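You operate a simulated robot arm through the tools that you are given. There is no shell and no other tool. Be economical: measure what you need, move in short steps, check, and stop when the job is done.

The job below is to be done with a simulated robot arm. You get a single attempt, and the scene is never put back.

## Task
Press the white cap home on the slide's post with the lever.
Fine: draw the slide out again at the end.

Only the result counts: the job must be done as asked and must still hold three seconds after the hand-in. Knocking over, shifting, dropping, spilling or breaking anything else fails it. Lids that push on must go on centred and level and be pressed home; caps that screw on are set level and turned clockwise until they are tight.

## Robot
A 7-joint arm with a two-finger parallel gripper, fixed in place. Base frame: the origin is at the foot of the arm, x ahead of it, y to its left, z up. Units: mm, rad, N and s.
With the tool pointing down near the work surface it reaches from about 400 to 900 mm from the base axis. Its first joint turns from -2.496 to 2.496 rad. Payload 3 kg.
The tool frame sits at the grasp point between the pads (the TCP): z along the fingers, y along the line on which they close. The tips reach 30 mm beyond it. Largest opening 94 mm; finger width 28, thickness 10; the body of the gripper, 50 by 96 mm, starts 55 mm behind the TCP.
Orientation is told as [roll, pitch, yaw] about the base's x, y, z axes, in that order, counted from this pose: with the fingers straight down and closing along the base's y, the tool's x points along the base's -x, its y along +y and its z along -z.

## Interface
- The arm moves only by the tool arm_command. Its arguments are lists of equal length, an entry for each row: "linear": the shift along the tool's x, y, z in units of 500 mm (1.0 is 500 mm), a list of three; "delta_rot": the turn, a rotation vector about the tool's x, y, z in units of 90 degrees (1.0 is 90 degrees), a list of three; "jaw": the finger opening in mm, from 0 to 94. In form: {"linear": [[tx, ty, tz], ...], "delta_rot": [[wx, wy, wz], ...], "jaw": [jaw, ...]}. A call has 1 to 12 rows; each row is the pose to reach, as a shift and turn from the pose commanded when the call began, along the tool's axes at that moment. A call with a number of a shift or a turn outside -1 to 1 is refused whole. Each row takes 0.2 s and may step no farther than 50 mm and 0.15 rad from the row before; otherwise, or with a gripper value out of range, the whole call is refused. A pose out of reach is approached as far as the arm can. The call stops where the force on the tool passes 40 N (or 10 N more than at its start, if that is more) or the arm is blocked; 0.2 s more then pass. The fingers move at their own pace (about 72 mm/s each) and stop on an object; they squeeze with about 29 N. The grip force told is the motor's: it shows also when the fingers shut on nothing. Time passes only in rows, and 0.2 s behind the last, so rows that repeat a pose let the fingers close. The reply holds the time, the measured pose of the TCP, the force on the tool along the base axes, the opening and the grip force, in the units named above and with some noise, with the torque about the TCP (base axes, N m) and any sound that the robot's microphone picked up.
- Cameras (640 x 400 px; columns grow to the right, rows downward): "scene" is fixed at [401.1, 498.9, 1583.3]; the picture's right is [-0.83, -0.56, 0.00], its down [-0.42, 0.61, -0.67] and it looks along [0.38, -0.55, -0.74] (base axes); focal length 357 px, centre (320, 200). "wrist" rides on the gripper at [76, 14, -102] in the tool frame; the picture's right is [-0.18, 0.98, 0.00], its down [-0.75, -0.14, -0.64] and it looks along [-0.63, -0.12, 0.77] (tool axes); focal length 243 px, centre (320, 200). There is no depth. A picture from a camera that has moved, and an enlarged one, comes with that camera's place and axes in the base frame and with its lens.
- capture(camera): a new picture of that camera. No time passes.
- enlarge(camera, box): a new picture of the part [left, top, right, bottom] of that camera's present view, enlarged. No time passes.
- job_done(): hands the job in; it is judged then, once.

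Work in short steps. Places have to be worked out from the pictures, the camera data and where the tool is seen: move nearer, look again, correct. Check each grasp and each placing, and mend what went wrong. You have 120 turns and 84 pictures in all, those below and enlarged ones among them. Open the gripper and draw the arm clear of the work before you hand the job in, unless the task says otherwise; then end with one line.

The tools are called after "Emit:" as name(argument=value, ...) on one line, values as JSON. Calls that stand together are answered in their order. arm_command: Moves the arm, as the interface text tells. Its arguments: {"type":"object","properties":{"linear":{"type":"array"},"delta_rot":{"type":"array"},"jaw":{"type":"array"}},"required":["linear","delta_rot","jaw"]} The other tools are called the same way: capture (camera) takes a picture; enlarge (camera, box) takes an enlarged picture of a part of a camera's view; job_done () hands the job in.

At the start:

```text
t: 0.0
tool_pos: [525.1, 70.9, 1194.5]
tcp_rot: [-0.001, 0.001, -0.001]
wrist_force: [0.4, 0.1, 0.3]
ft_torque: [-0.01, 0.0, -0.01]
finger_gap: 94.0
gripper_force: 0.1
```

scene: 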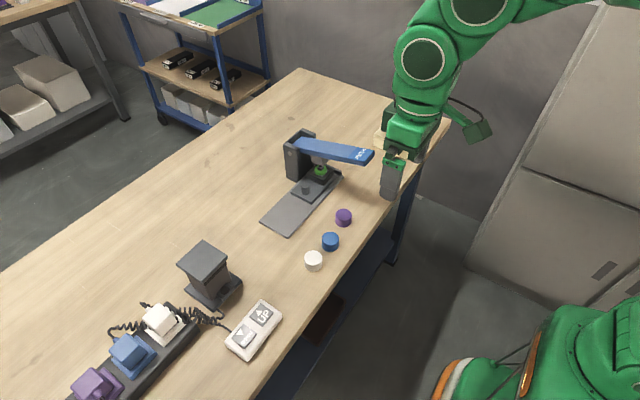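
wrist: 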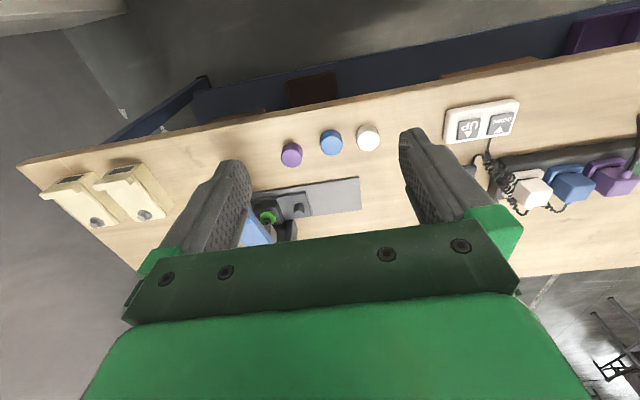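

I start by looking closer at the press, the caps and the box with UP/DOWN.

Emit:
enlarge(camera="scene", box=[240, 110, 400, 210])

Emit:
enlarge(camera="scene", box=[240, 180, 400, 280])

Emit:
enlarge(camera="scene", box=[60, 230, 320, 392])

```text
4.00 times, centred on (320, 160) of scene
camera zoom: at [401.1, 498.9, 1583.3], right [-0.83, -0.56, 0.0], down [-0.42, 0.61, -0.67], along [0.38, -0.55, -0.74], focal length 1430 px, centre (320, 360)
```

zoom: 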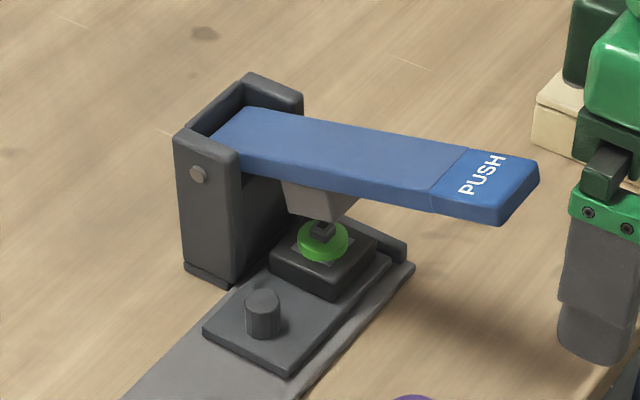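

```text
4.00 times, centred on (320, 230) of scene
camera zoom: at [401.1, 498.9, 1583.3], right [-0.83, -0.56, 0.0], down [-0.42, 0.61, -0.67], along [0.38, -0.55, -0.74], focal length 1430 px, centre (320, 80)
```

zoom: 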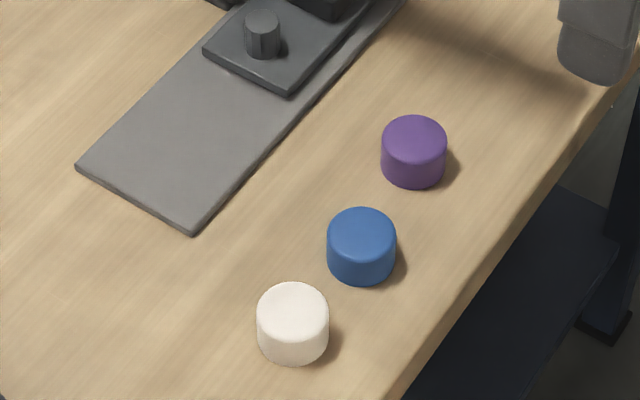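

```text
2.46 times, centred on (190, 311) of scene
camera zoom: at [401.1, 498.9, 1583.3], right [-0.83, -0.56, 0.0], down [-0.42, 0.61, -0.67], along [0.38, -0.55, -0.74], focal length 880 px, centre (640, -73)
```

zoom: 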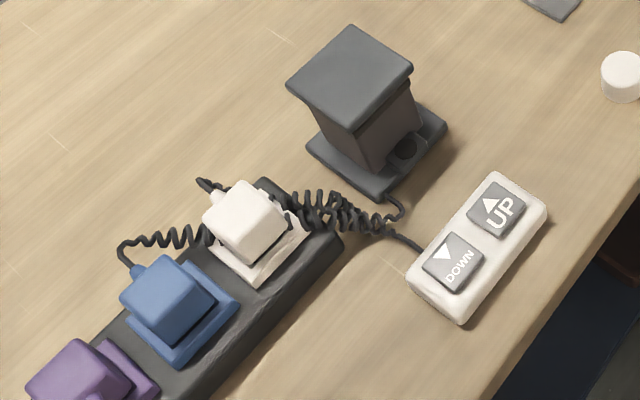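

Triangulating the two views puts the table near z≈840, white cap at about (680,125), knob of slide (828,-50), post (827,-118), lever end (708,-155). I turn the tool 90° so that the fingers close along x, and move over the work to look nearer.

Emit:
arm_command(linear=[[-0.03, 0.024, 0.017], [-0.06, 0.047, 0.035], [-0.09, 0.071, 0.052], [-0.12, 0.095, 0.069], [-0.15, 0.118, 0.086], [-0.18, 0.142, 0.104], [-0.21, 0.165, 0.121], [-0.24, 0.189, 0.138], [-0.27, 0.213, 0.155], [-0.3, 0.236, 0.173], [-0.33, 0.26, 0.19], [-0.33, 0.26, 0.19]], delta_rot=[[0, 0, 0.091], [0, 0, 0.182], [0, 0, 0.273], [0, 0, 0.364], [0, 0, 0.455], [0, 0, 0.545], [0, 0, 0.636], [0, 0, 0.727], [0, 0, 0.818], [0, 0, 0.909], [0, 0, 1.0], [0, 0, 1.0]], jaw=[94, 94, 94, 94, 94, 94, 94, 94, 94, 94, 94, 94])

Emit:
capture(camera="wrist")

```text
t: 2.6
tool_pos: [689.2, 202.1, 1100.2]
tcp_rot: [0.0, -0.001, -1.571]
wrist_force: [0.1, -1.4, -0.5]
ft_torque: [-0.01, 0.02, -0.01]
finger_gap: 93.9
gripper_force: 0.1
```

```text
78 pictures are left
camera wrist: at [704.2, 277.0, 1203.2], right [0.98, -0.19, 0.0], down [-0.14, -0.75, 0.64], along [-0.12, -0.63, -0.77], focal length 243 px, centre (320, 200)
```

wrist: 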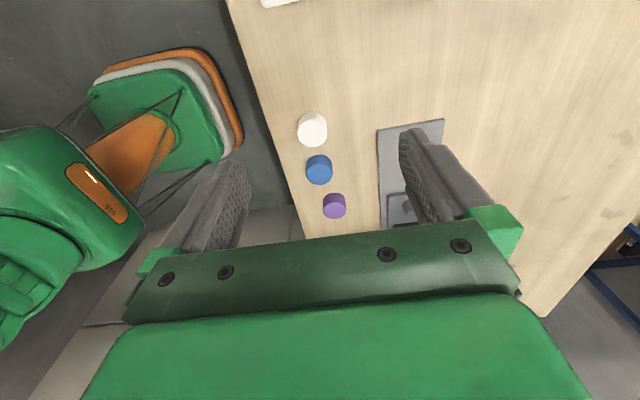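

The turn worked. Now I move above the knob for a closer look at the slide, staying high.

Emit:
arm_command(linear=[[-0.066, 0.04, 0.029], [-0.133, 0.079, 0.057], [-0.199, 0.119, 0.086], [-0.265, 0.159, 0.114], [-0.331, 0.199, 0.143], [-0.398, 0.238, 0.171], [-0.424, 0.278, 0.2], [-0.424, 0.278, 0.2]], delta_rot=[[0, 0, 0], [0, 0, 0], [0, 0, 0], [0, 0, 0], [0, 0, 0], [0, 0, 0], [0, 0, 0], [0, 0, 0]], jaw=[94, 94, 94, 94, 94, 94, 94, 94])

Emit:
capture(camera="wrist")

Emit:
enlarge(camera="scene", box=[240, 110, 400, 210])

```text
t: 4.4
tool_pos: [828.4, -13.4, 1001.3]
tcp_rot: [0.001, 0.0, -1.57]
wrist_force: [0.9, -0.3, 0.4]
ft_torque: [0.0, 0.01, 0.01]
finger_gap: 93.9
gripper_force: 0.2
```

```text
77 pictures are left
camera wrist: at [844.4, 63.1, 1103.6], right [0.98, -0.18, 0.0], down [-0.14, -0.75, 0.64], along [-0.12, -0.63, -0.77], focal length 243 px, centre (320, 200)
```

wrist: 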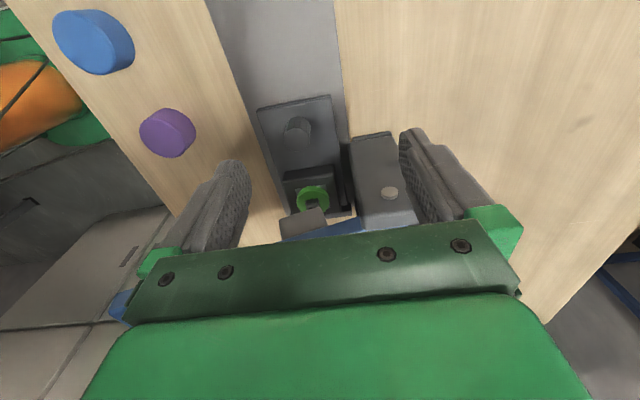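

```text
4.00 times, centred on (320, 160) of scene
camera zoom: at [401.1, 498.9, 1583.3], right [-0.83, -0.56, 0.0], down [-0.42, 0.61, -0.67], along [0.38, -0.55, -0.74], focal length 1430 px, centre (320, 360)
```

zoom: 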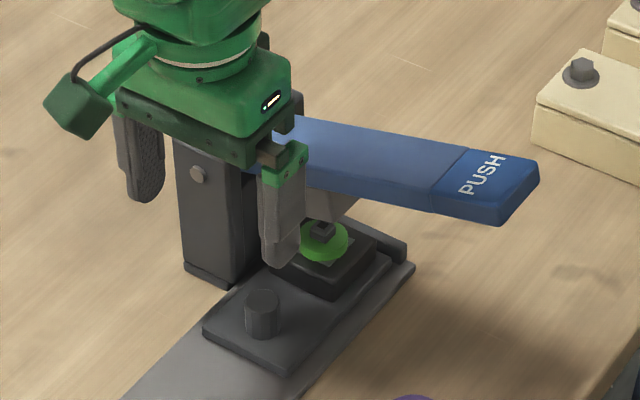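

Emit:
enlarge(camera="wrist", box=[240, 90, 400, 240])

```text
2.67 times, centred on (320, 165) of wrist
camera zoom: at [844.4, 63.1, 1103.6], right [0.98, -0.18, 0.0], down [-0.14, -0.75, 0.64], along [-0.12, -0.63, -0.77], focal length 647 px, centre (320, 293)
```

zoom: 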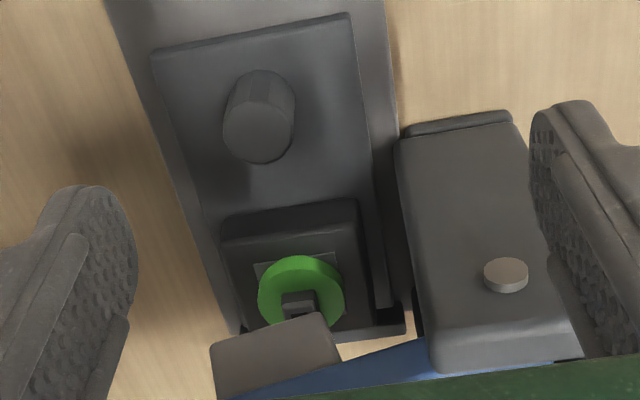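

Triangulated: knob top at about (808,-23,914), diameter ~25; the fingertip projection matches the scene view precisely. I centre over it and come to just above it.

Emit:
arm_command(linear=[[-0.01, -0.02, 0.04], [-0.019, -0.04, 0.08], [-0.019, -0.04, 0.1], [-0.019, -0.04, 0.1]], delta_rot=[[0, 0, 0], [0, 0, 0], [0, 0, 0], [0, 0, 0]], jaw=[70, 64, 64, 64])

Emit:
capture(camera="wrist")

Emit:
enlarge(camera="scene", box=[240, 130, 400, 230])

```text
t: 5.4
tool_pos: [808.3, -18.9, 950.4]
tcp_rot: [0.001, 0.0, -1.572]
wrist_force: [-0.1, -0.1, 0.5]
ft_torque: [0.04, 0.02, 0.02]
finger_gap: 64.4
gripper_force: 0.0
```

```text
74 pictures are left
camera wrist: at [824.0, 57.5, 1052.5], right [0.98, -0.18, 0.0], down [-0.14, -0.75, 0.64], along [-0.12, -0.63, -0.77], focal length 243 px, centre (320, 200)
```

wrist: 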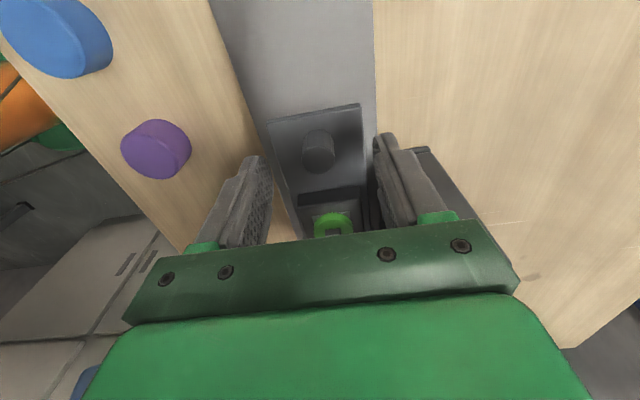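

```text
4.00 times, centred on (320, 180) of scene
camera zoom: at [401.1, 498.9, 1583.3], right [-0.83, -0.56, 0.0], down [-0.42, 0.61, -0.67], along [0.38, -0.55, -0.74], focal length 1430 px, centre (320, 280)
```

zoom: 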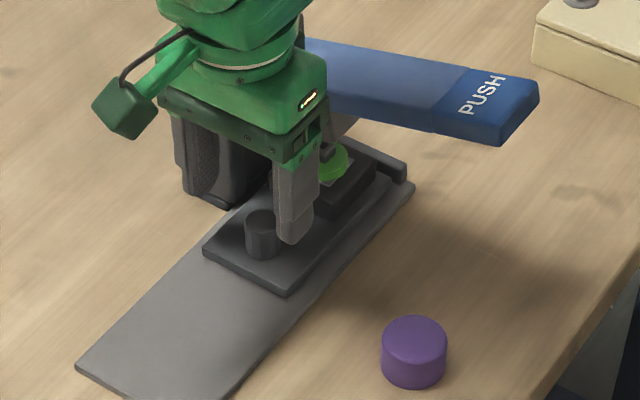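

Knob sits centred between the fingers, at y≈-23. I descend 25 mm and close on it.

Emit:
arm_command(linear=[[-0.008, 0, 0.02], [-0.008, 0, 0.04], [-0.008, 0, 0.052], [-0.008, 0, 0.052], [-0.008, 0, 0.052], [-0.008, 0, 0.052]], delta_rot=[[0, 0, 0], [0, 0, 0], [0, 0, 0], [0, 0, 0], [0, 0, 0], [0, 0, 0]], jaw=[64, 64, 64, 40, 20, 15])

Emit:
capture(camera="wrist")

Emit:
enlarge(camera="scene", box=[240, 130, 400, 230])

```text
t: 6.8
tool_pos: [807.0, -23.8, 923.9]
tcp_rot: [-0.003, -0.001, -1.57]
wrist_force: [-25.6, 0.9, 6.8]
ft_torque: [-0.01, 0.71, -0.15]
finger_gap: 29.6
gripper_force: 13.3
```

```text
72 pictures are left
camera wrist: at [823.6, 52.5, 1027.2], right [0.98, -0.18, 0.0], down [-0.14, -0.75, 0.64], along [-0.12, -0.63, -0.77], focal length 243 px, centre (320, 200)
```

wrist: 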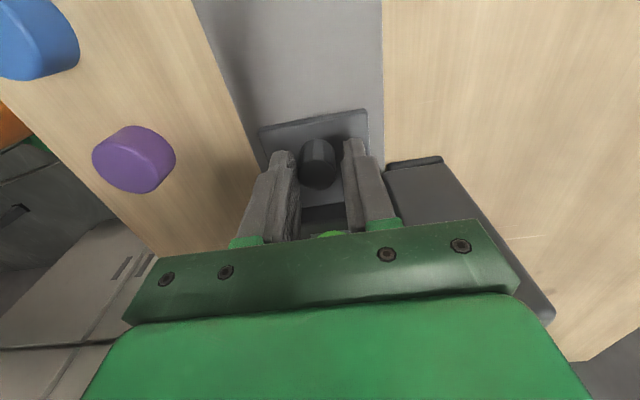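

```text
4.00 times, centred on (320, 180) of scene
camera zoom: at [401.1, 498.9, 1583.3], right [-0.83, -0.56, 0.0], down [-0.42, 0.61, -0.67], along [0.38, -0.55, -0.74], focal length 1430 px, centre (320, 280)
```

zoom: 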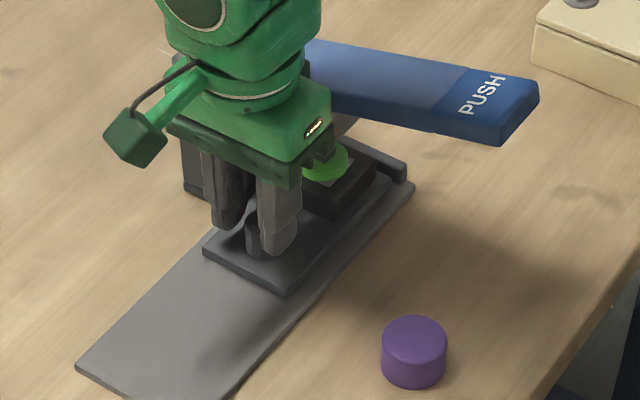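

The -x finger touches first (force -25 N in x), so I shift 2.5 mm towards -x and let the fingers close fully.

Emit:
arm_command(linear=[[0, -0.003, 0], [0, -0.005, 0], [0, -0.005, 0], [0, -0.005, 0]], delta_rot=[[0, 0, 0], [0, 0, 0], [0, 0, 0], [0, 0, 0]], jaw=[15, 15, 15, 15])

```text
t: 7.8
tool_pos: [806.8, -22.9, 924.8]
tcp_rot: [0.0, -0.002, -1.57]
wrist_force: [-19.9, 1.8, -2.3]
ft_torque: [0.02, 0.44, -0.08]
finger_gap: 26.1
gripper_force: 10.3
```

Emit:
arm_command(linear=[[0, -0.003, 0], [0, -0.006, 0], [0, -0.006, 0], [0, -0.006, 0]], delta_rot=[[0, 0, 0], [0, 0, 0], [0, 0, 0], [0, 0, 0]], jaw=[15, 15, 15, 15])

Emit:
capture(camera="wrist")

```text
t: 9.0
tool_pos: [805.8, -23.5, 925.6]
tcp_rot: [0.005, 0.001, -1.57]
wrist_force: [5.3, 0.0, -6.1]
ft_torque: [0.23, 0.24, -0.06]
finger_gap: 23.7
gripper_force: 45.0
stopped in row 4: the force on the tool passed its limit at 41 N (the readings are from after the stop); the commanded pose is now the measured one
```

```text
70 pictures are left
camera wrist: at [820.1, 52.7, 1028.1], right [0.98, -0.18, 0.0], down [-0.14, -0.75, 0.64], along [-0.12, -0.63, -0.77], focal length 243 px, centre (320, 200)
```

wrist: 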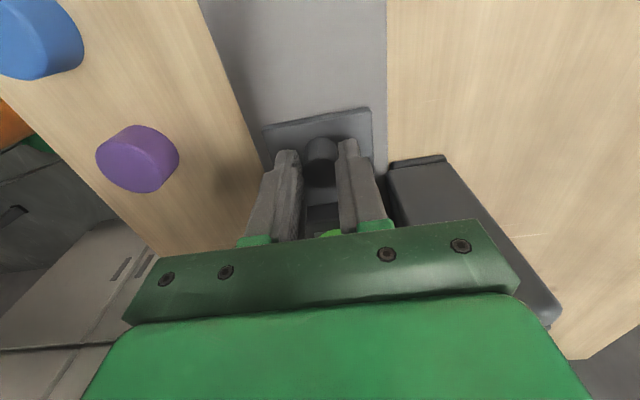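

Knob gripped at 23.7 mm. Now I pull the slide out along +y in small steps.

Emit:
arm_command(linear=[[0.016, 0, 0], [0.032, 0, 0], [0.048, 0, 0], [0.064, 0, 0], [0.08, 0, 0], [0.096, 0, 0], [0.112, 0, 0], [0.128, 0, 0], [0.128, 0, 0]], delta_rot=[[0, 0, 0], [0, 0, 0], [0, 0, 0], [0, 0, 0], [0, 0, 0], [0, 0, 0], [0, 0, 0], [0, 0, 0], [0, 0, 0]], jaw=[15, 15, 15, 15, 15, 15, 15, 15, 15])

Emit:
enlarge(camera="scene", box=[240, 130, 400, 230])

```text
t: 10.6
tool_pos: [804.1, 34.1, 925.6]
tcp_rot: [0.006, 0.003, -1.573]
wrist_force: [4.8, 0.5, -7.5]
ft_torque: [-0.04, 0.07, 0.19]
finger_gap: 23.5
gripper_force: 44.5
stopped in row 8: the force on the tool passed its limit at 42 N (the readings are from after the stop); the commanded pose is now the measured one
```

```text
4.00 times, centred on (320, 180) of scene
camera zoom: at [401.1, 498.9, 1583.3], right [-0.83, -0.56, 0.0], down [-0.42, 0.61, -0.67], along [0.38, -0.55, -0.74], focal length 1430 px, centre (320, 280)
```

zoom: 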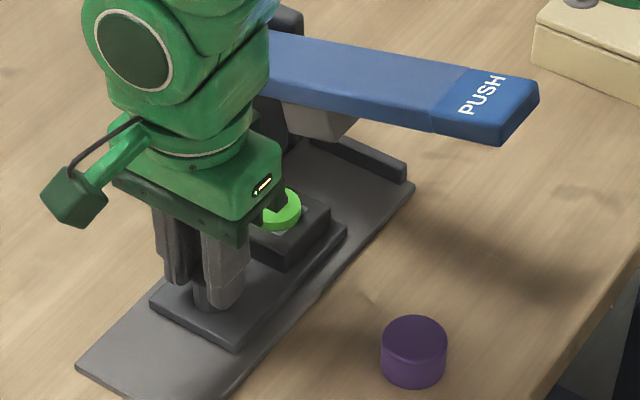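

The slide came out about 57 mm and stopped. I try a little more to see whether this is the end stop.

Emit:
arm_command(linear=[[0.004, -0.001, 0], [0.008, -0.001, 0], [0.012, -0.001, 0], [0.016, -0.001, 0]], delta_rot=[[0, 0, 0], [0, 0, 0], [0, 0, 0], [0, 0, 0]], jaw=[15, 15, 15, 15])

Emit:
enlarge(camera="scene", box=[240, 130, 400, 230])

```text
t: 11.6
tool_pos: [804.2, 41.4, 924.7]
tcp_rot: [0.004, -0.001, -1.573]
wrist_force: [18.1, 0.6, -11.4]
ft_torque: [0.35, -0.09, 0.07]
finger_gap: 23.6
gripper_force: 44.6
```

```text
4.00 times, centred on (320, 180) of scene
camera zoom: at [401.1, 498.9, 1583.3], right [-0.83, -0.56, 0.0], down [-0.42, 0.61, -0.67], along [0.38, -0.55, -0.74], focal length 1430 px, centre (320, 280)
```

zoom: 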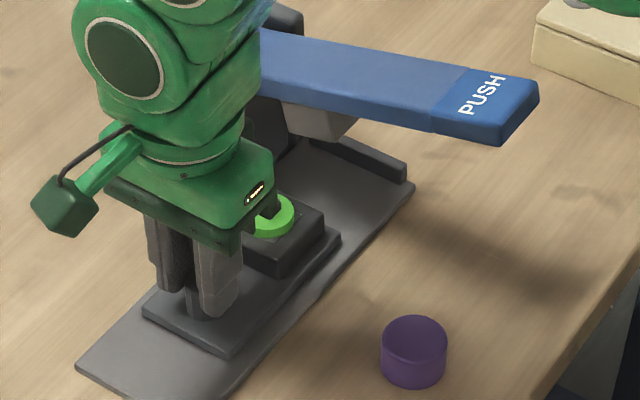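

The slide moves still further (not the stop); side force built up from my x offset. I relax +1.5 mm in x and keep pulling.

Emit:
arm_command(linear=[[0.0, 0.003, 0], [0.01, 0.003, 0], [0.02, 0.003, 0], [0.03, 0.003, 0], [0.04, 0.003, 0], [0.05, 0.003, 0], [0.06, 0.003, 0], [0.07, 0.003, 0], [0.08, 0.003, 0], [0.09, 0.003, 0]], delta_rot=[[0, 0, 0], [0, 0, 0], [0, 0, 0], [0, 0, 0], [0, 0, 0], [0, 0, 0], [0, 0, 0], [0, 0, 0], [0, 0, 0], [0, 0, 0]], jaw=[15, 15, 15, 15, 15, 15, 15, 15, 15, 15])

Emit:
enlarge(camera="scene", box=[240, 130, 400, 230])

```text
t: 13.8
tool_pos: [804.5, 83.4, 924.9]
tcp_rot: [0.005, -0.001, -1.574]
wrist_force: [-12.5, -31.9, -1.9]
ft_torque: [-0.93, 0.57, -0.04]
finger_gap: 23.3
gripper_force: 45.3
```

```text
4.00 times, centred on (320, 180) of scene
camera zoom: at [401.1, 498.9, 1583.3], right [-0.83, -0.56, 0.0], down [-0.42, 0.61, -0.67], along [0.38, -0.55, -0.74], focal length 1430 px, centre (320, 280)
```

zoom: 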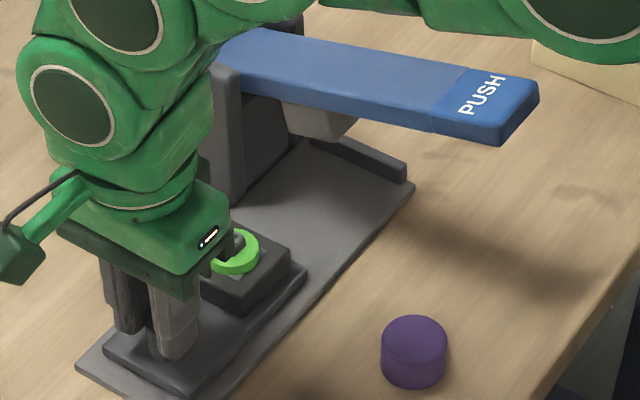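

Force -32 N in y: the slide is at its outer stop (knob y≈83). I ease off, open and rise.

Emit:
arm_command(linear=[[-0.004, 0.0, 0], [-0.004, 0.0, 0], [-0.004, 0, 0], [-0.004, 0, -0.06], [-0.004, 0, -0.14], [0.04, 0, -0.22], [0.13, 0, -0.22], [0.16, 0, -0.22]], delta_rot=[[0, 0, 0], [0, 0, 0], [0, 0, 0], [0, 0, 0], [0, 0, 0], [0, 0, 0], [0, 0, 0], [0, 0, 0]], jaw=[23, 50, 64, 64, 64, 64, 64, 64])

Emit:
capture(camera="wrist")

Emit:
enlarge(camera="scene", box=[240, 150, 400, 250])

```text
t: 15.6
tool_pos: [805.6, 166.9, 1036.7]
tcp_rot: [0.006, -0.001, -1.573]
wrist_force: [-1.0, 0.1, 0.4]
ft_torque: [0.01, 0.02, 0.0]
finger_gap: 63.7
gripper_force: 0.2
```

```text
66 pictures are left
camera wrist: at [821.1, 242.7, 1140.0], right [0.98, -0.19, 0.01], down [-0.15, -0.75, 0.64], along [-0.11, -0.63, -0.77], focal length 243 px, centre (320, 200)
```

wrist: 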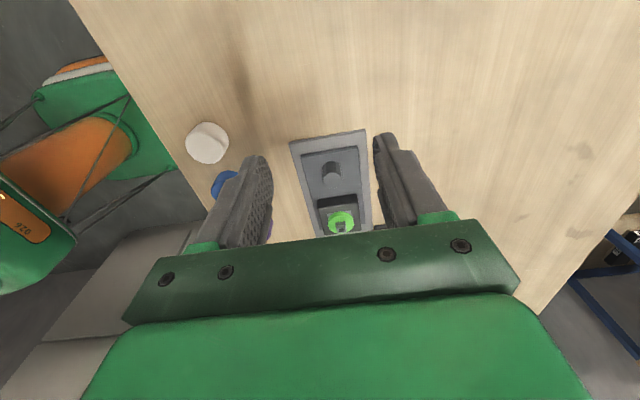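

```text
4.00 times, centred on (320, 200) of scene
camera zoom: at [401.1, 498.9, 1583.3], right [-0.83, -0.56, 0.0], down [-0.42, 0.61, -0.67], along [0.38, -0.55, -0.74], focal length 1430 px, centre (320, 200)
```

zoom: 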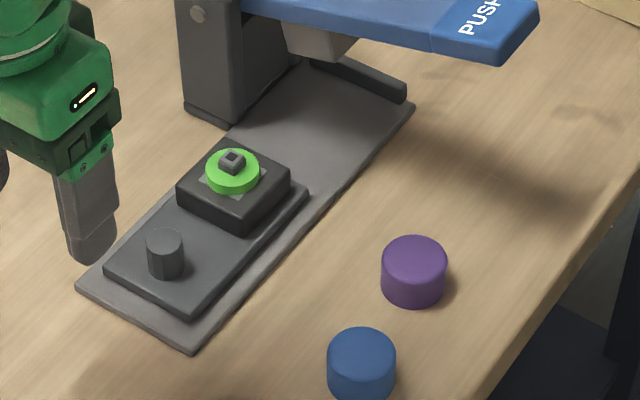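

Post: stub top ≈ (805,13,928). White cap triangulates to about (670,138), top z≈878. I move above the white cap.

Emit:
arm_command(linear=[[-0.014, -0.07, 0.02], [-0.028, -0.14, 0.05], [-0.042, -0.21, 0.1], [-0.056, -0.27, 0.152], [-0.056, -0.27, 0.152]], delta_rot=[[0, 0, 0], [0, 0, 0], [0, 0, 0], [0, 0, 0], [0, 0, 0]], jaw=[70, 75, 75, 75, 75])

Emit:
enlarge(camera="wrist", box=[200, 75, 440, 225])

Emit:
enlarge(camera="scene", box=[240, 180, 400, 280])

```text
t: 16.8
tool_pos: [667.8, 138.3, 958.4]
tcp_rot: [0.005, 0.0, -1.573]
wrist_force: [-0.1, -0.8, 0.4]
ft_torque: [0.03, 0.01, -0.01]
finger_gap: 75.3
gripper_force: 0.1
```

```text
2.67 times, centred on (320, 150) of wrist
camera zoom: at [683.6, 214.2, 1062.3], right [0.98, -0.19, 0.01], down [-0.15, -0.75, 0.64], along [-0.11, -0.63, -0.77], focal length 647 px, centre (320, 333)
```

zoom: 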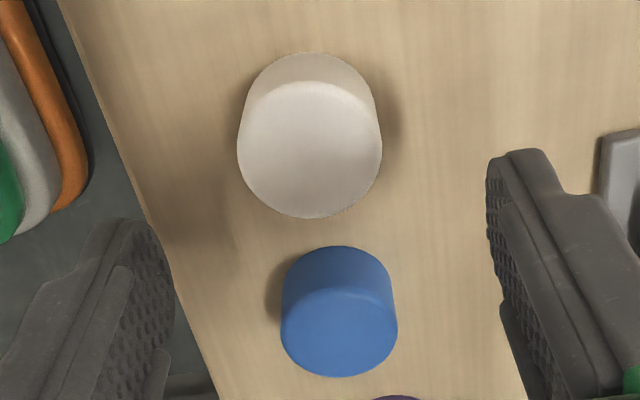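

```text
4.00 times, centred on (320, 230) of scene
camera zoom: at [401.1, 498.9, 1583.3], right [-0.83, -0.56, 0.0], down [-0.42, 0.61, -0.67], along [0.38, -0.55, -0.74], focal length 1430 px, centre (320, 80)
```

zoom: 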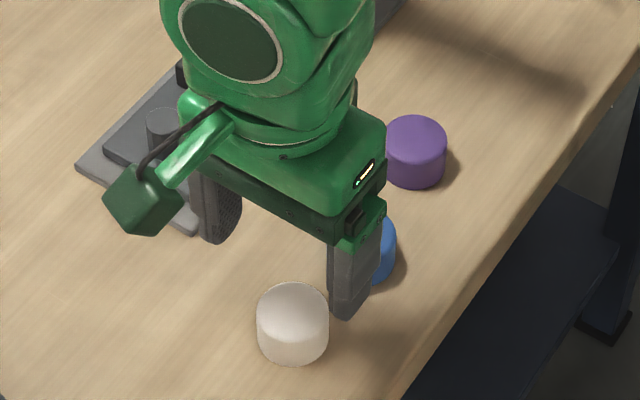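

White cap triangulates to (669,138), top z≈888, diameter ~41. I descend so the tips reach ~16 mm below its top and close gently.

Emit:
arm_command(linear=[[0, 0.002, 0.04], [0, 0.002, 0.08], [0, 0.002, 0.11], [0, 0.002, 0.11], [0, 0.002, 0.11], [0, 0.002, 0.11], [0, 0.002, 0.11]], delta_rot=[[0, 0, 0], [0, 0, 0], [0, 0, 0], [0, 0, 0], [0, 0, 0], [0, 0, 0], [0, 0, 0]], jaw=[75, 75, 75, 60, 50, 46, 46])

Emit:
capture(camera="wrist")

Emit:
enlarge(camera="scene", box=[240, 200, 400, 300])

```text
t: 18.4
tool_pos: [671.9, 138.3, 904.4]
tcp_rot: [0.005, -0.001, -1.573]
wrist_force: [0.5, 0.2, 0.4]
ft_torque: [0.02, -0.03, -0.02]
finger_gap: 46.2
gripper_force: 0.2
```

```text
62 pictures are left
camera wrist: at [687.1, 213.3, 1006.8], right [0.98, -0.19, 0.01], down [-0.15, -0.75, 0.64], along [-0.11, -0.63, -0.77], focal length 243 px, centre (320, 200)
```

wrist: 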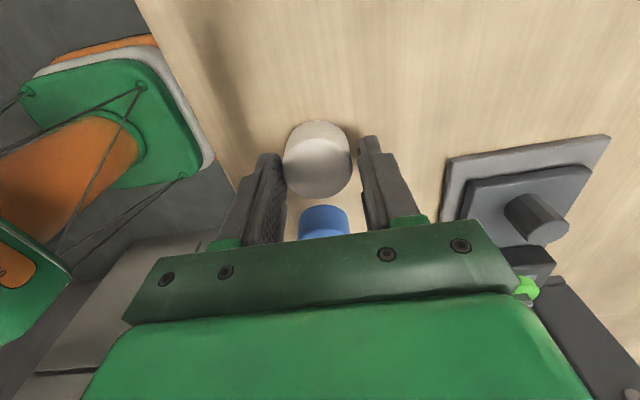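

```text
4.00 times, centred on (320, 250) of scene
camera zoom: at [401.1, 498.9, 1583.3], right [-0.83, -0.56, 0.0], down [-0.42, 0.61, -0.67], along [0.38, -0.55, -0.74], focal length 1430 px, centre (320, 0)
```

zoom: 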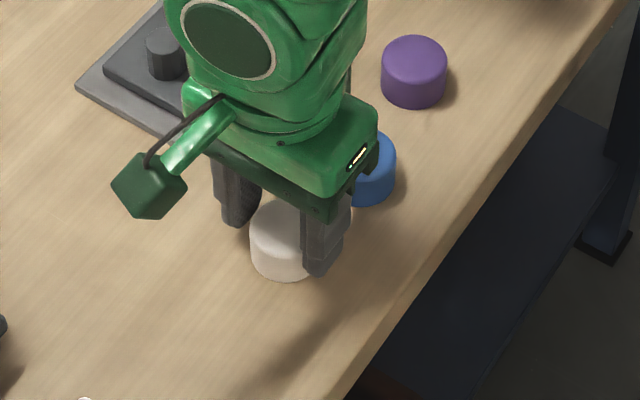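

The cap sits between the fingers at y≈138. I close on it.

Emit:
arm_command(linear=[[0, 0, 0], [0, 0, 0], [0, 0, 0], [0, 0, 0], [0, 0, 0]], delta_rot=[[0, 0, 0], [0, 0, 0], [0, 0, 0], [0, 0, 0], [0, 0, 0]], jaw=[42, 39, 36, 34, 34])

```text
t: 19.6
tool_pos: [672.3, 137.6, 904.9]
tcp_rot: [0.007, 0.001, -1.573]
wrist_force: [-0.2, -0.3, 0.1]
ft_torque: [0.02, -0.02, 0.01]
finger_gap: 40.3
gripper_force: 28.9
```

Gripped at 40.3 mm. I lift, level the tiny roll, and go to a spot beside the post from which the wrist camera can see it clear of the cap.

Emit:
arm_command(linear=[[0, 0, -0.04], [0, 0, -0.1], [0, 0, -0.16], [-0.06, 0.03, -0.16], [-0.12, 0.06, -0.16], [-0.18, 0.09, -0.16], [-0.234, 0.116, -0.16], [-0.234, 0.116, -0.16]], delta_rot=[[0, 0, 0], [0, 0, 0], [0, 0, 0], [0, -0.004, 0], [0, -0.004, 0], [0, -0.004, 0], [0, -0.004, 0], [0, -0.004, 0]], jaw=[34, 34, 34, 34, 34, 34, 34, 34])

Emit:
capture(camera="wrist")

Emit:
enlarge(camera="wrist", box=[360, 90, 520, 190])

Emit:
enlarge(camera="scene", box=[240, 150, 400, 250])

```text
t: 21.4
tool_pos: [730.6, 22.8, 984.3]
tcp_rot: [0.006, -0.004, -1.571]
wrist_force: [0.6, -0.6, -0.6]
ft_torque: [-0.02, 0.01, 0.02]
finger_gap: 40.1
gripper_force: 29.1
```

```text
60 pictures are left
camera wrist: at [745.5, 98.5, 1087.5], right [0.98, -0.19, 0.01], down [-0.15, -0.75, 0.65], along [-0.11, -0.64, -0.76], focal length 243 px, centre (320, 200)
```

wrist: 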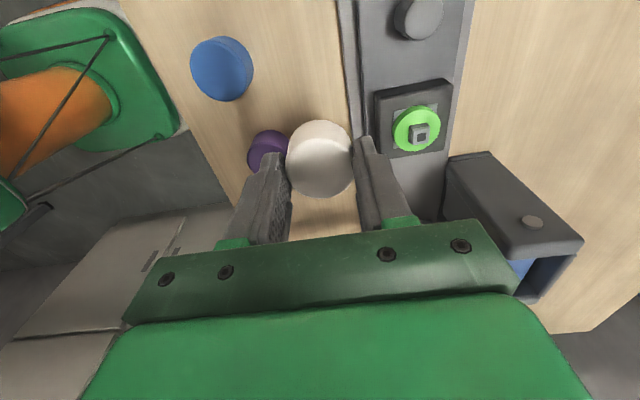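

```text
4.00 times, centred on (440, 140) of wrist
camera zoom: at [745.5, 98.5, 1087.5], right [0.98, -0.19, 0.01], down [-0.15, -0.75, 0.65], along [-0.11, -0.64, -0.76], focal length 970 px, centre (-160, 440)
```

zoom: 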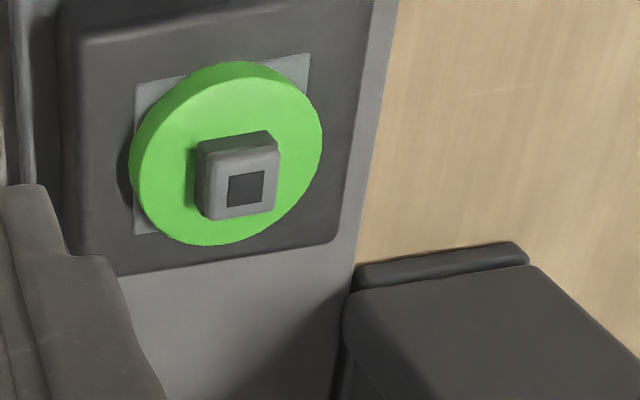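

```text
4.00 times, centred on (320, 200) of scene
camera zoom: at [401.1, 498.9, 1583.3], right [-0.83, -0.56, 0.0], down [-0.42, 0.61, -0.67], along [0.38, -0.55, -0.74], focal length 1430 px, centre (320, 200)
```

zoom: 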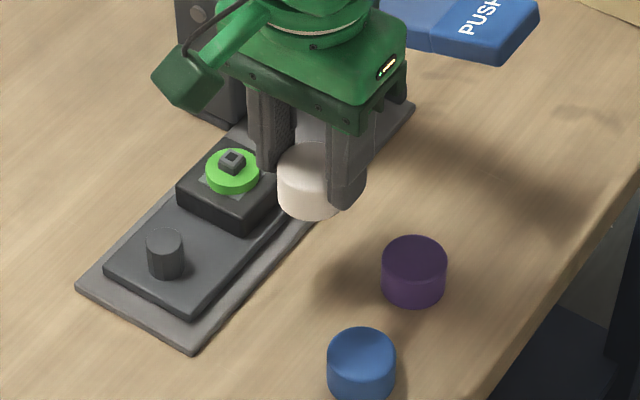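

I look at how the cap sits between the fingers along y, enlarged.

Emit:
enlarge(camera="wrist", box=[240, 100, 400, 200])

Emit:
enlarge(camera="scene", box=[280, 160, 360, 210])

```text
4.00 times, centred on (320, 150) of wrist
camera zoom: at [745.5, 98.5, 1087.5], right [0.98, -0.19, 0.01], down [-0.15, -0.75, 0.65], along [-0.11, -0.64, -0.76], focal length 970 px, centre (320, 400)
```

zoom: 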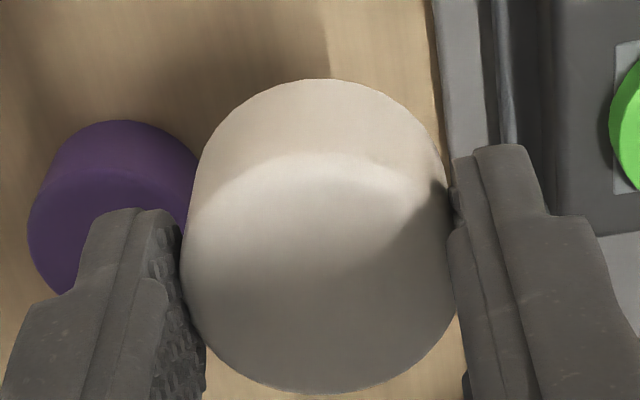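

```text
8.00 times, centred on (320, 185) of scene
camera zoom: at [401.1, 498.9, 1583.3], right [-0.83, -0.56, 0.0], down [-0.42, 0.61, -0.67], along [0.38, -0.55, -0.74], focal length 2860 px, centre (320, 320)
```

zoom: 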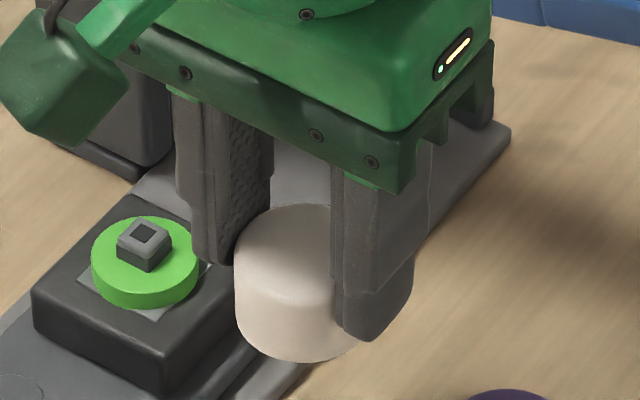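

Cap is centred in the grip (offset ~1 mm in y), its top 18 mm below TCP. Refined post centre ≈ (803.5,10.5,928). I raise 10 mm and move over the post, levelling the tool.

Emit:
arm_command(linear=[[0, 0, -0.02], [-0.013, 0.073, -0.02], [-0.0266, 0.146, -0.02], [-0.0266, 0.146, -0.02], [-0.0266, 0.146, -0.02]], delta_rot=[[0.0038, 0.0025, 0], [0.0038, 0.0025, 0], [0.0038, 0.0025, 0], [0.0038, 0.0025, 0], [0.0038, 0.0025, 0]], jaw=[34, 34, 34, 34, 34])

Emit:
enlarge(camera="wrist", box=[240, 100, 400, 200])

Emit:
enlarge(camera="scene", box=[260, 155, 340, 205])

```text
t: 22.6
tool_pos: [802.4, 9.4, 994.3]
tcp_rot: [0.0, -0.001, -1.571]
wrist_force: [-1.4, -0.3, -0.2]
ft_torque: [0.0, -0.01, 0.0]
finger_gap: 40.4
gripper_force: 28.8
```

```text
4.00 times, centred on (320, 150) of wrist
camera zoom: at [817.8, 86.0, 1097.2], right [0.98, -0.18, 0.0], down [-0.14, -0.75, 0.64], along [-0.12, -0.63, -0.77], focal length 970 px, centre (320, 400)
```

zoom: 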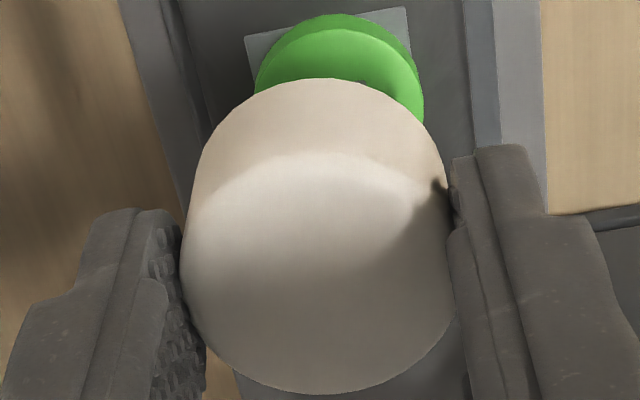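

```text
8.00 times, centred on (300, 180) of scene
camera zoom: at [401.1, 498.9, 1583.3], right [-0.83, -0.56, 0.0], down [-0.42, 0.61, -0.67], along [0.38, -0.55, -0.74], focal length 2860 px, centre (480, 360)
```

zoom: 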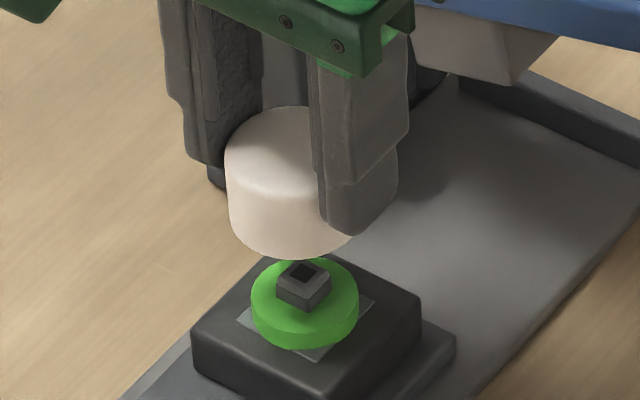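

Combining rays, the post fits better at ≈ (807,5,919). I correct the position and lower 15 mm, then compare again.

Emit:
arm_command(linear=[[-0.0054, 0.004, 0], [-0.0108, 0.0088, 0.015], [-0.0108, 0.0088, 0.03], [-0.0108, 0.0088, 0.03]], delta_rot=[[0, 0, 0], [0, 0, 0], [0, 0, 0], [0, 0, 0]], jaw=[34, 34, 34, 34])

Emit:
enlarge(camera="wrist", box=[240, 100, 400, 200])

Emit:
enlarge(camera="scene", box=[260, 155, 340, 205])

```text
t: 23.6
tool_pos: [806.4, 5.4, 979.9]
tcp_rot: [0.0, -0.002, -1.573]
wrist_force: [-0.2, -0.2, -0.9]
ft_torque: [0.01, -0.03, 0.0]
finger_gap: 40.4
gripper_force: 29.0
```

```text
4.00 times, centred on (320, 150) of wrist
camera zoom: at [822.7, 80.8, 1082.5], right [0.98, -0.19, 0.0], down [-0.14, -0.75, 0.64], along [-0.12, -0.63, -0.77], focal length 970 px, centre (320, 400)
```

zoom: 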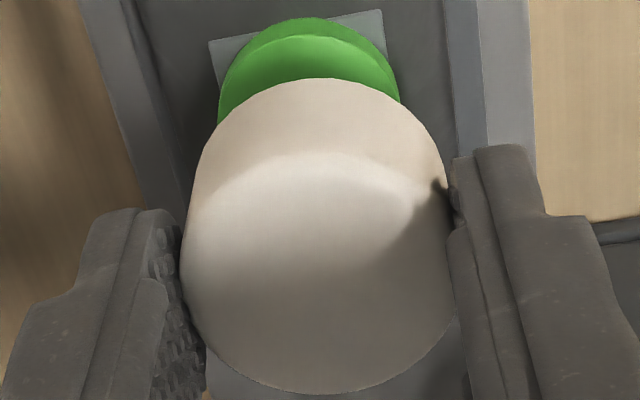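

```text
8.00 times, centred on (300, 180) of scene
camera zoom: at [401.1, 498.9, 1583.3], right [-0.83, -0.56, 0.0], down [-0.42, 0.61, -0.67], along [0.38, -0.55, -0.74], focal length 2860 px, centre (480, 360)
```

zoom: 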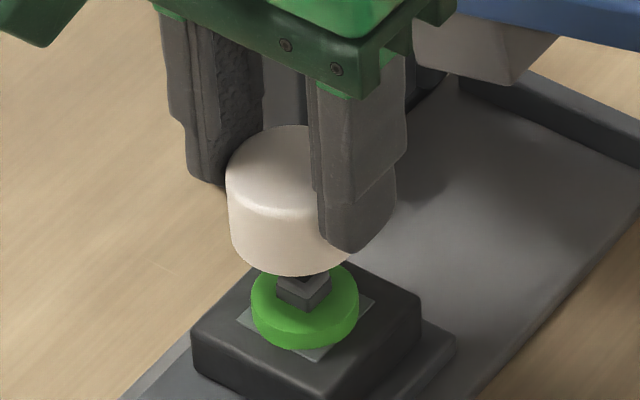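

By the cap axis (column 320 in wrist) the post lies ~2.2 mm toward -x and ~0.6 mm toward -y. I correct and lower 8 mm.

Emit:
arm_command(linear=[[-0.0012, -0.0044, 0.0], [-0.0012, -0.0044, 0.01], [-0.0012, -0.0044, 0.016], [-0.0012, -0.0044, 0.016]], delta_rot=[[0, 0, 0], [0, 0, 0], [0, 0, 0], [0, 0, 0]], jaw=[34, 34, 34, 34])

Emit:
enlarge(camera="wrist", box=[240, 100, 400, 200])

Emit:
enlarge(camera="scene", box=[260, 155, 340, 205])

```text
t: 24.6
tool_pos: [803.9, 2.5, 972.3]
tcp_rot: [-0.001, -0.002, -1.571]
wrist_force: [-0.9, -0.4, -1.2]
ft_torque: [-0.04, -0.04, 0.02]
finger_gap: 40.3
gripper_force: 29.3
```

```text
4.00 times, centred on (320, 150) of wrist
camera zoom: at [819.8, 79.0, 1075.1], right [0.98, -0.18, 0.0], down [-0.14, -0.75, 0.64], along [-0.12, -0.63, -0.77], focal length 970 px, centre (320, 400)
```

zoom: 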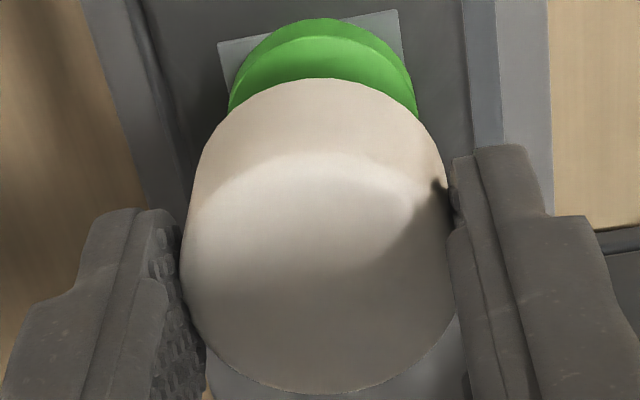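

```text
8.00 times, centred on (300, 180) of scene
camera zoom: at [401.1, 498.9, 1583.3], right [-0.83, -0.56, 0.0], down [-0.42, 0.61, -0.67], along [0.38, -0.55, -0.74], focal length 2860 px, centre (480, 360)
```

zoom: 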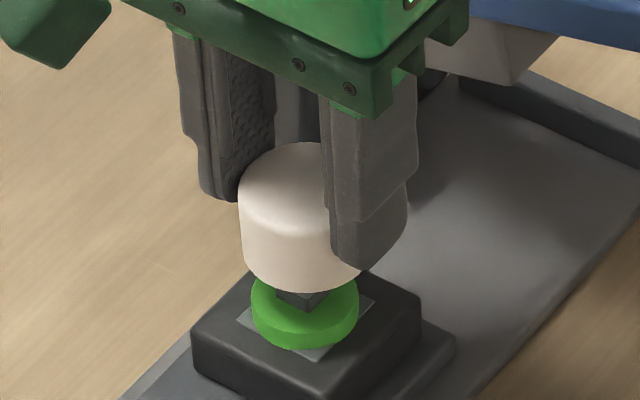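

Nearly aligned; remaining ≈ +0.7 mm x, +1.5 mm y. I correct, hold to settle, and check again.

Emit:
arm_command(linear=[[0.003, 0.0014, 0.0], [0.003, 0.0014, 0.004], [0.003, 0.0014, 0.004], [0.003, 0.0014, 0.004], [0.003, 0.0014, 0.004]], delta_rot=[[0, 0, 0], [0, 0, 0], [0, 0, 0], [0, 0, 0], [0, 0, 0]], jaw=[34, 34, 34, 34, 34])

Emit:
enlarge(camera="wrist", box=[240, 100, 400, 200])

Emit:
enlarge(camera="scene", box=[260, 155, 340, 205])

```text
t: 25.8
tool_pos: [804.3, 4.3, 970.0]
tcp_rot: [-0.001, -0.001, -1.574]
wrist_force: [-0.8, 0.6, -0.3]
ft_torque: [-0.01, 0.0, -0.01]
finger_gap: 40.3
gripper_force: 29.3
```

```text
4.00 times, centred on (320, 150) of wrist
camera zoom: at [819.9, 80.2, 1073.0], right [0.98, -0.19, 0.0], down [-0.14, -0.75, 0.64], along [-0.12, -0.63, -0.77], focal length 970 px, centre (320, 400)
```

zoom: 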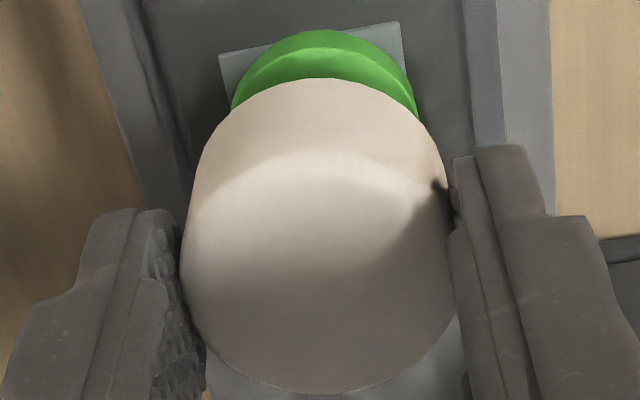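

```text
8.00 times, centred on (300, 180) of scene
camera zoom: at [401.1, 498.9, 1583.3], right [-0.83, -0.56, 0.0], down [-0.42, 0.61, -0.67], along [0.38, -0.55, -0.74], focal length 2860 px, centre (480, 360)
```

zoom: 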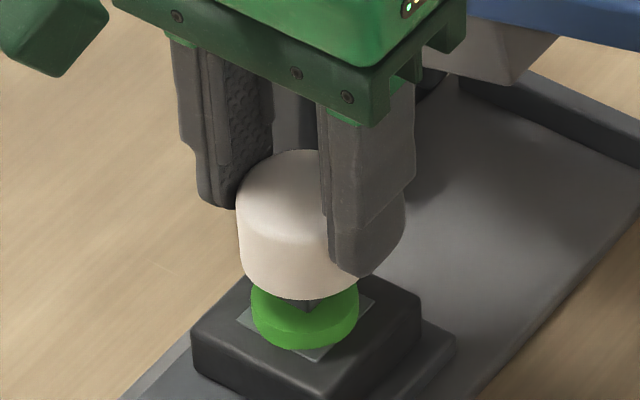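

Alignment within about half a mm. I nudge +0.5 mm x and lower gently 6 mm, watching forces.

Emit:
arm_command(linear=[[0, 0.001, 0.002], [0, 0.001, 0.004], [0, 0.001, 0.006], [0, 0.001, 0.008], [0, 0.001, 0.01], [0, 0.001, 0.012], [0, 0.001, 0.012]], delta_rot=[[0, 0, 0], [0, 0, 0], [0, 0, 0], [0, 0, 0], [0, 0, 0], [0, 0, 0], [0, 0, 0]], jaw=[34, 34, 34, 34, 34, 34, 34])

Emit:
enlarge(camera="scene", box=[260, 155, 340, 205])

```text
t: 27.4
tool_pos: [805.3, 6.3, 963.3]
tcp_rot: [0.001, -0.002, -1.573]
wrist_force: [0.2, 0.3, 0.7]
ft_torque: [0.01, 0.0, 0.04]
finger_gap: 40.1
gripper_force: 29.1
```

```text
8.00 times, centred on (300, 180) of scene
camera zoom: at [401.1, 498.9, 1583.3], right [-0.83, -0.56, 0.0], down [-0.42, 0.61, -0.67], along [0.38, -0.55, -0.74], focal length 2860 px, centre (480, 360)
```

zoom: 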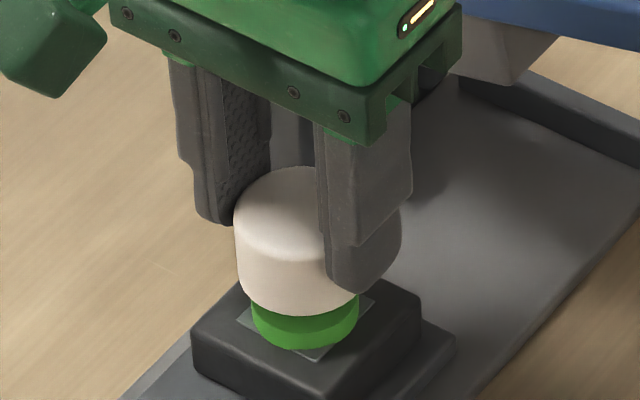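

Emit:
enlarge(camera="wrist", box=[240, 100, 400, 200])

```text
4.00 times, centred on (320, 150) of wrist
camera zoom: at [820.9, 80.9, 1065.4], right [0.98, -0.19, 0.0], down [-0.14, -0.75, 0.64], along [-0.12, -0.63, -0.77], focal length 970 px, centre (320, 400)
```

zoom: 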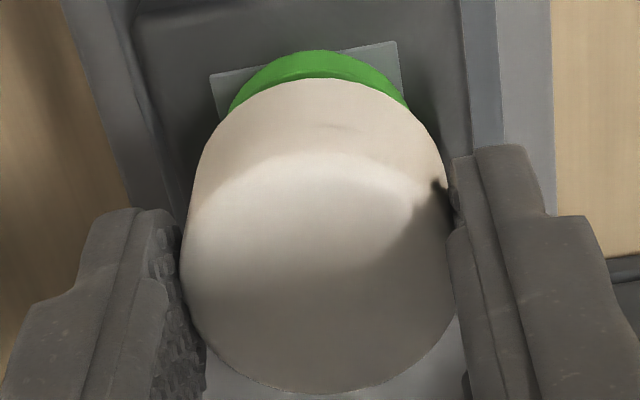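

Cap is centred in the wrist view, ~1 mm to shift in -y by the scene view. I correct and lower further in 1 mm steps.

Emit:
arm_command(linear=[[-0.002, 0, 0], [-0.002, 0, 0.002], [-0.002, 0, 0.004], [-0.002, 0, 0.006], [-0.002, 0, 0.008], [-0.002, 0, 0.01], [-0.002, 0, 0.01]], delta_rot=[[0, 0, 0], [0, 0, 0], [0, 0, 0], [0, 0, 0], [0, 0, 0], [0, 0, 0], [0, 0, 0]], jaw=[34, 34, 34, 34, 34, 34, 34])

Emit:
enlarge(camera="scene", box=[260, 155, 340, 205])

Emit:
enlarge(camera="wrist", box=[240, 100, 400, 200])

```text
t: 29.0
tool_pos: [806.3, 1.4, 958.8]
tcp_rot: [0.0, -0.003, -1.572]
wrist_force: [0.7, 0.1, -0.1]
ft_torque: [-0.01, -0.01, 0.0]
finger_gap: 40.3
gripper_force: 29.2
```

```text
8.00 times, centred on (300, 180) of scene
camera zoom: at [401.1, 498.9, 1583.3], right [-0.83, -0.56, 0.0], down [-0.42, 0.61, -0.67], along [0.38, -0.55, -0.74], focal length 2860 px, centre (480, 360)
```

zoom: 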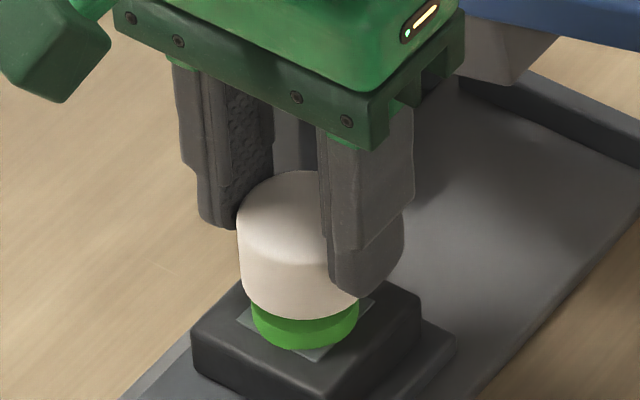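

```text
4.00 times, centred on (320, 150) of wrist
camera zoom: at [821.2, 79.3, 1062.2], right [0.98, -0.19, 0.0], down [-0.14, -0.75, 0.64], along [-0.12, -0.63, -0.77], focal length 970 px, centre (320, 400)
```

zoom: 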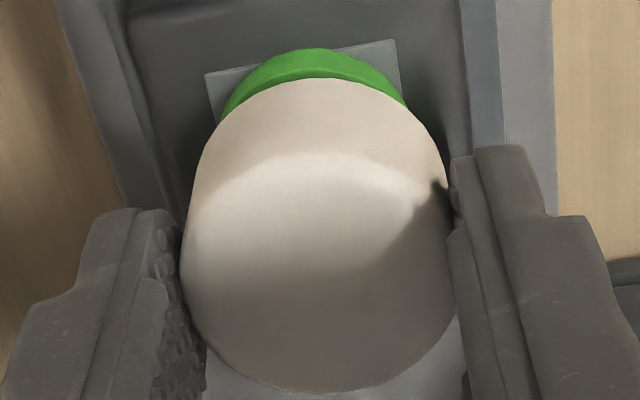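

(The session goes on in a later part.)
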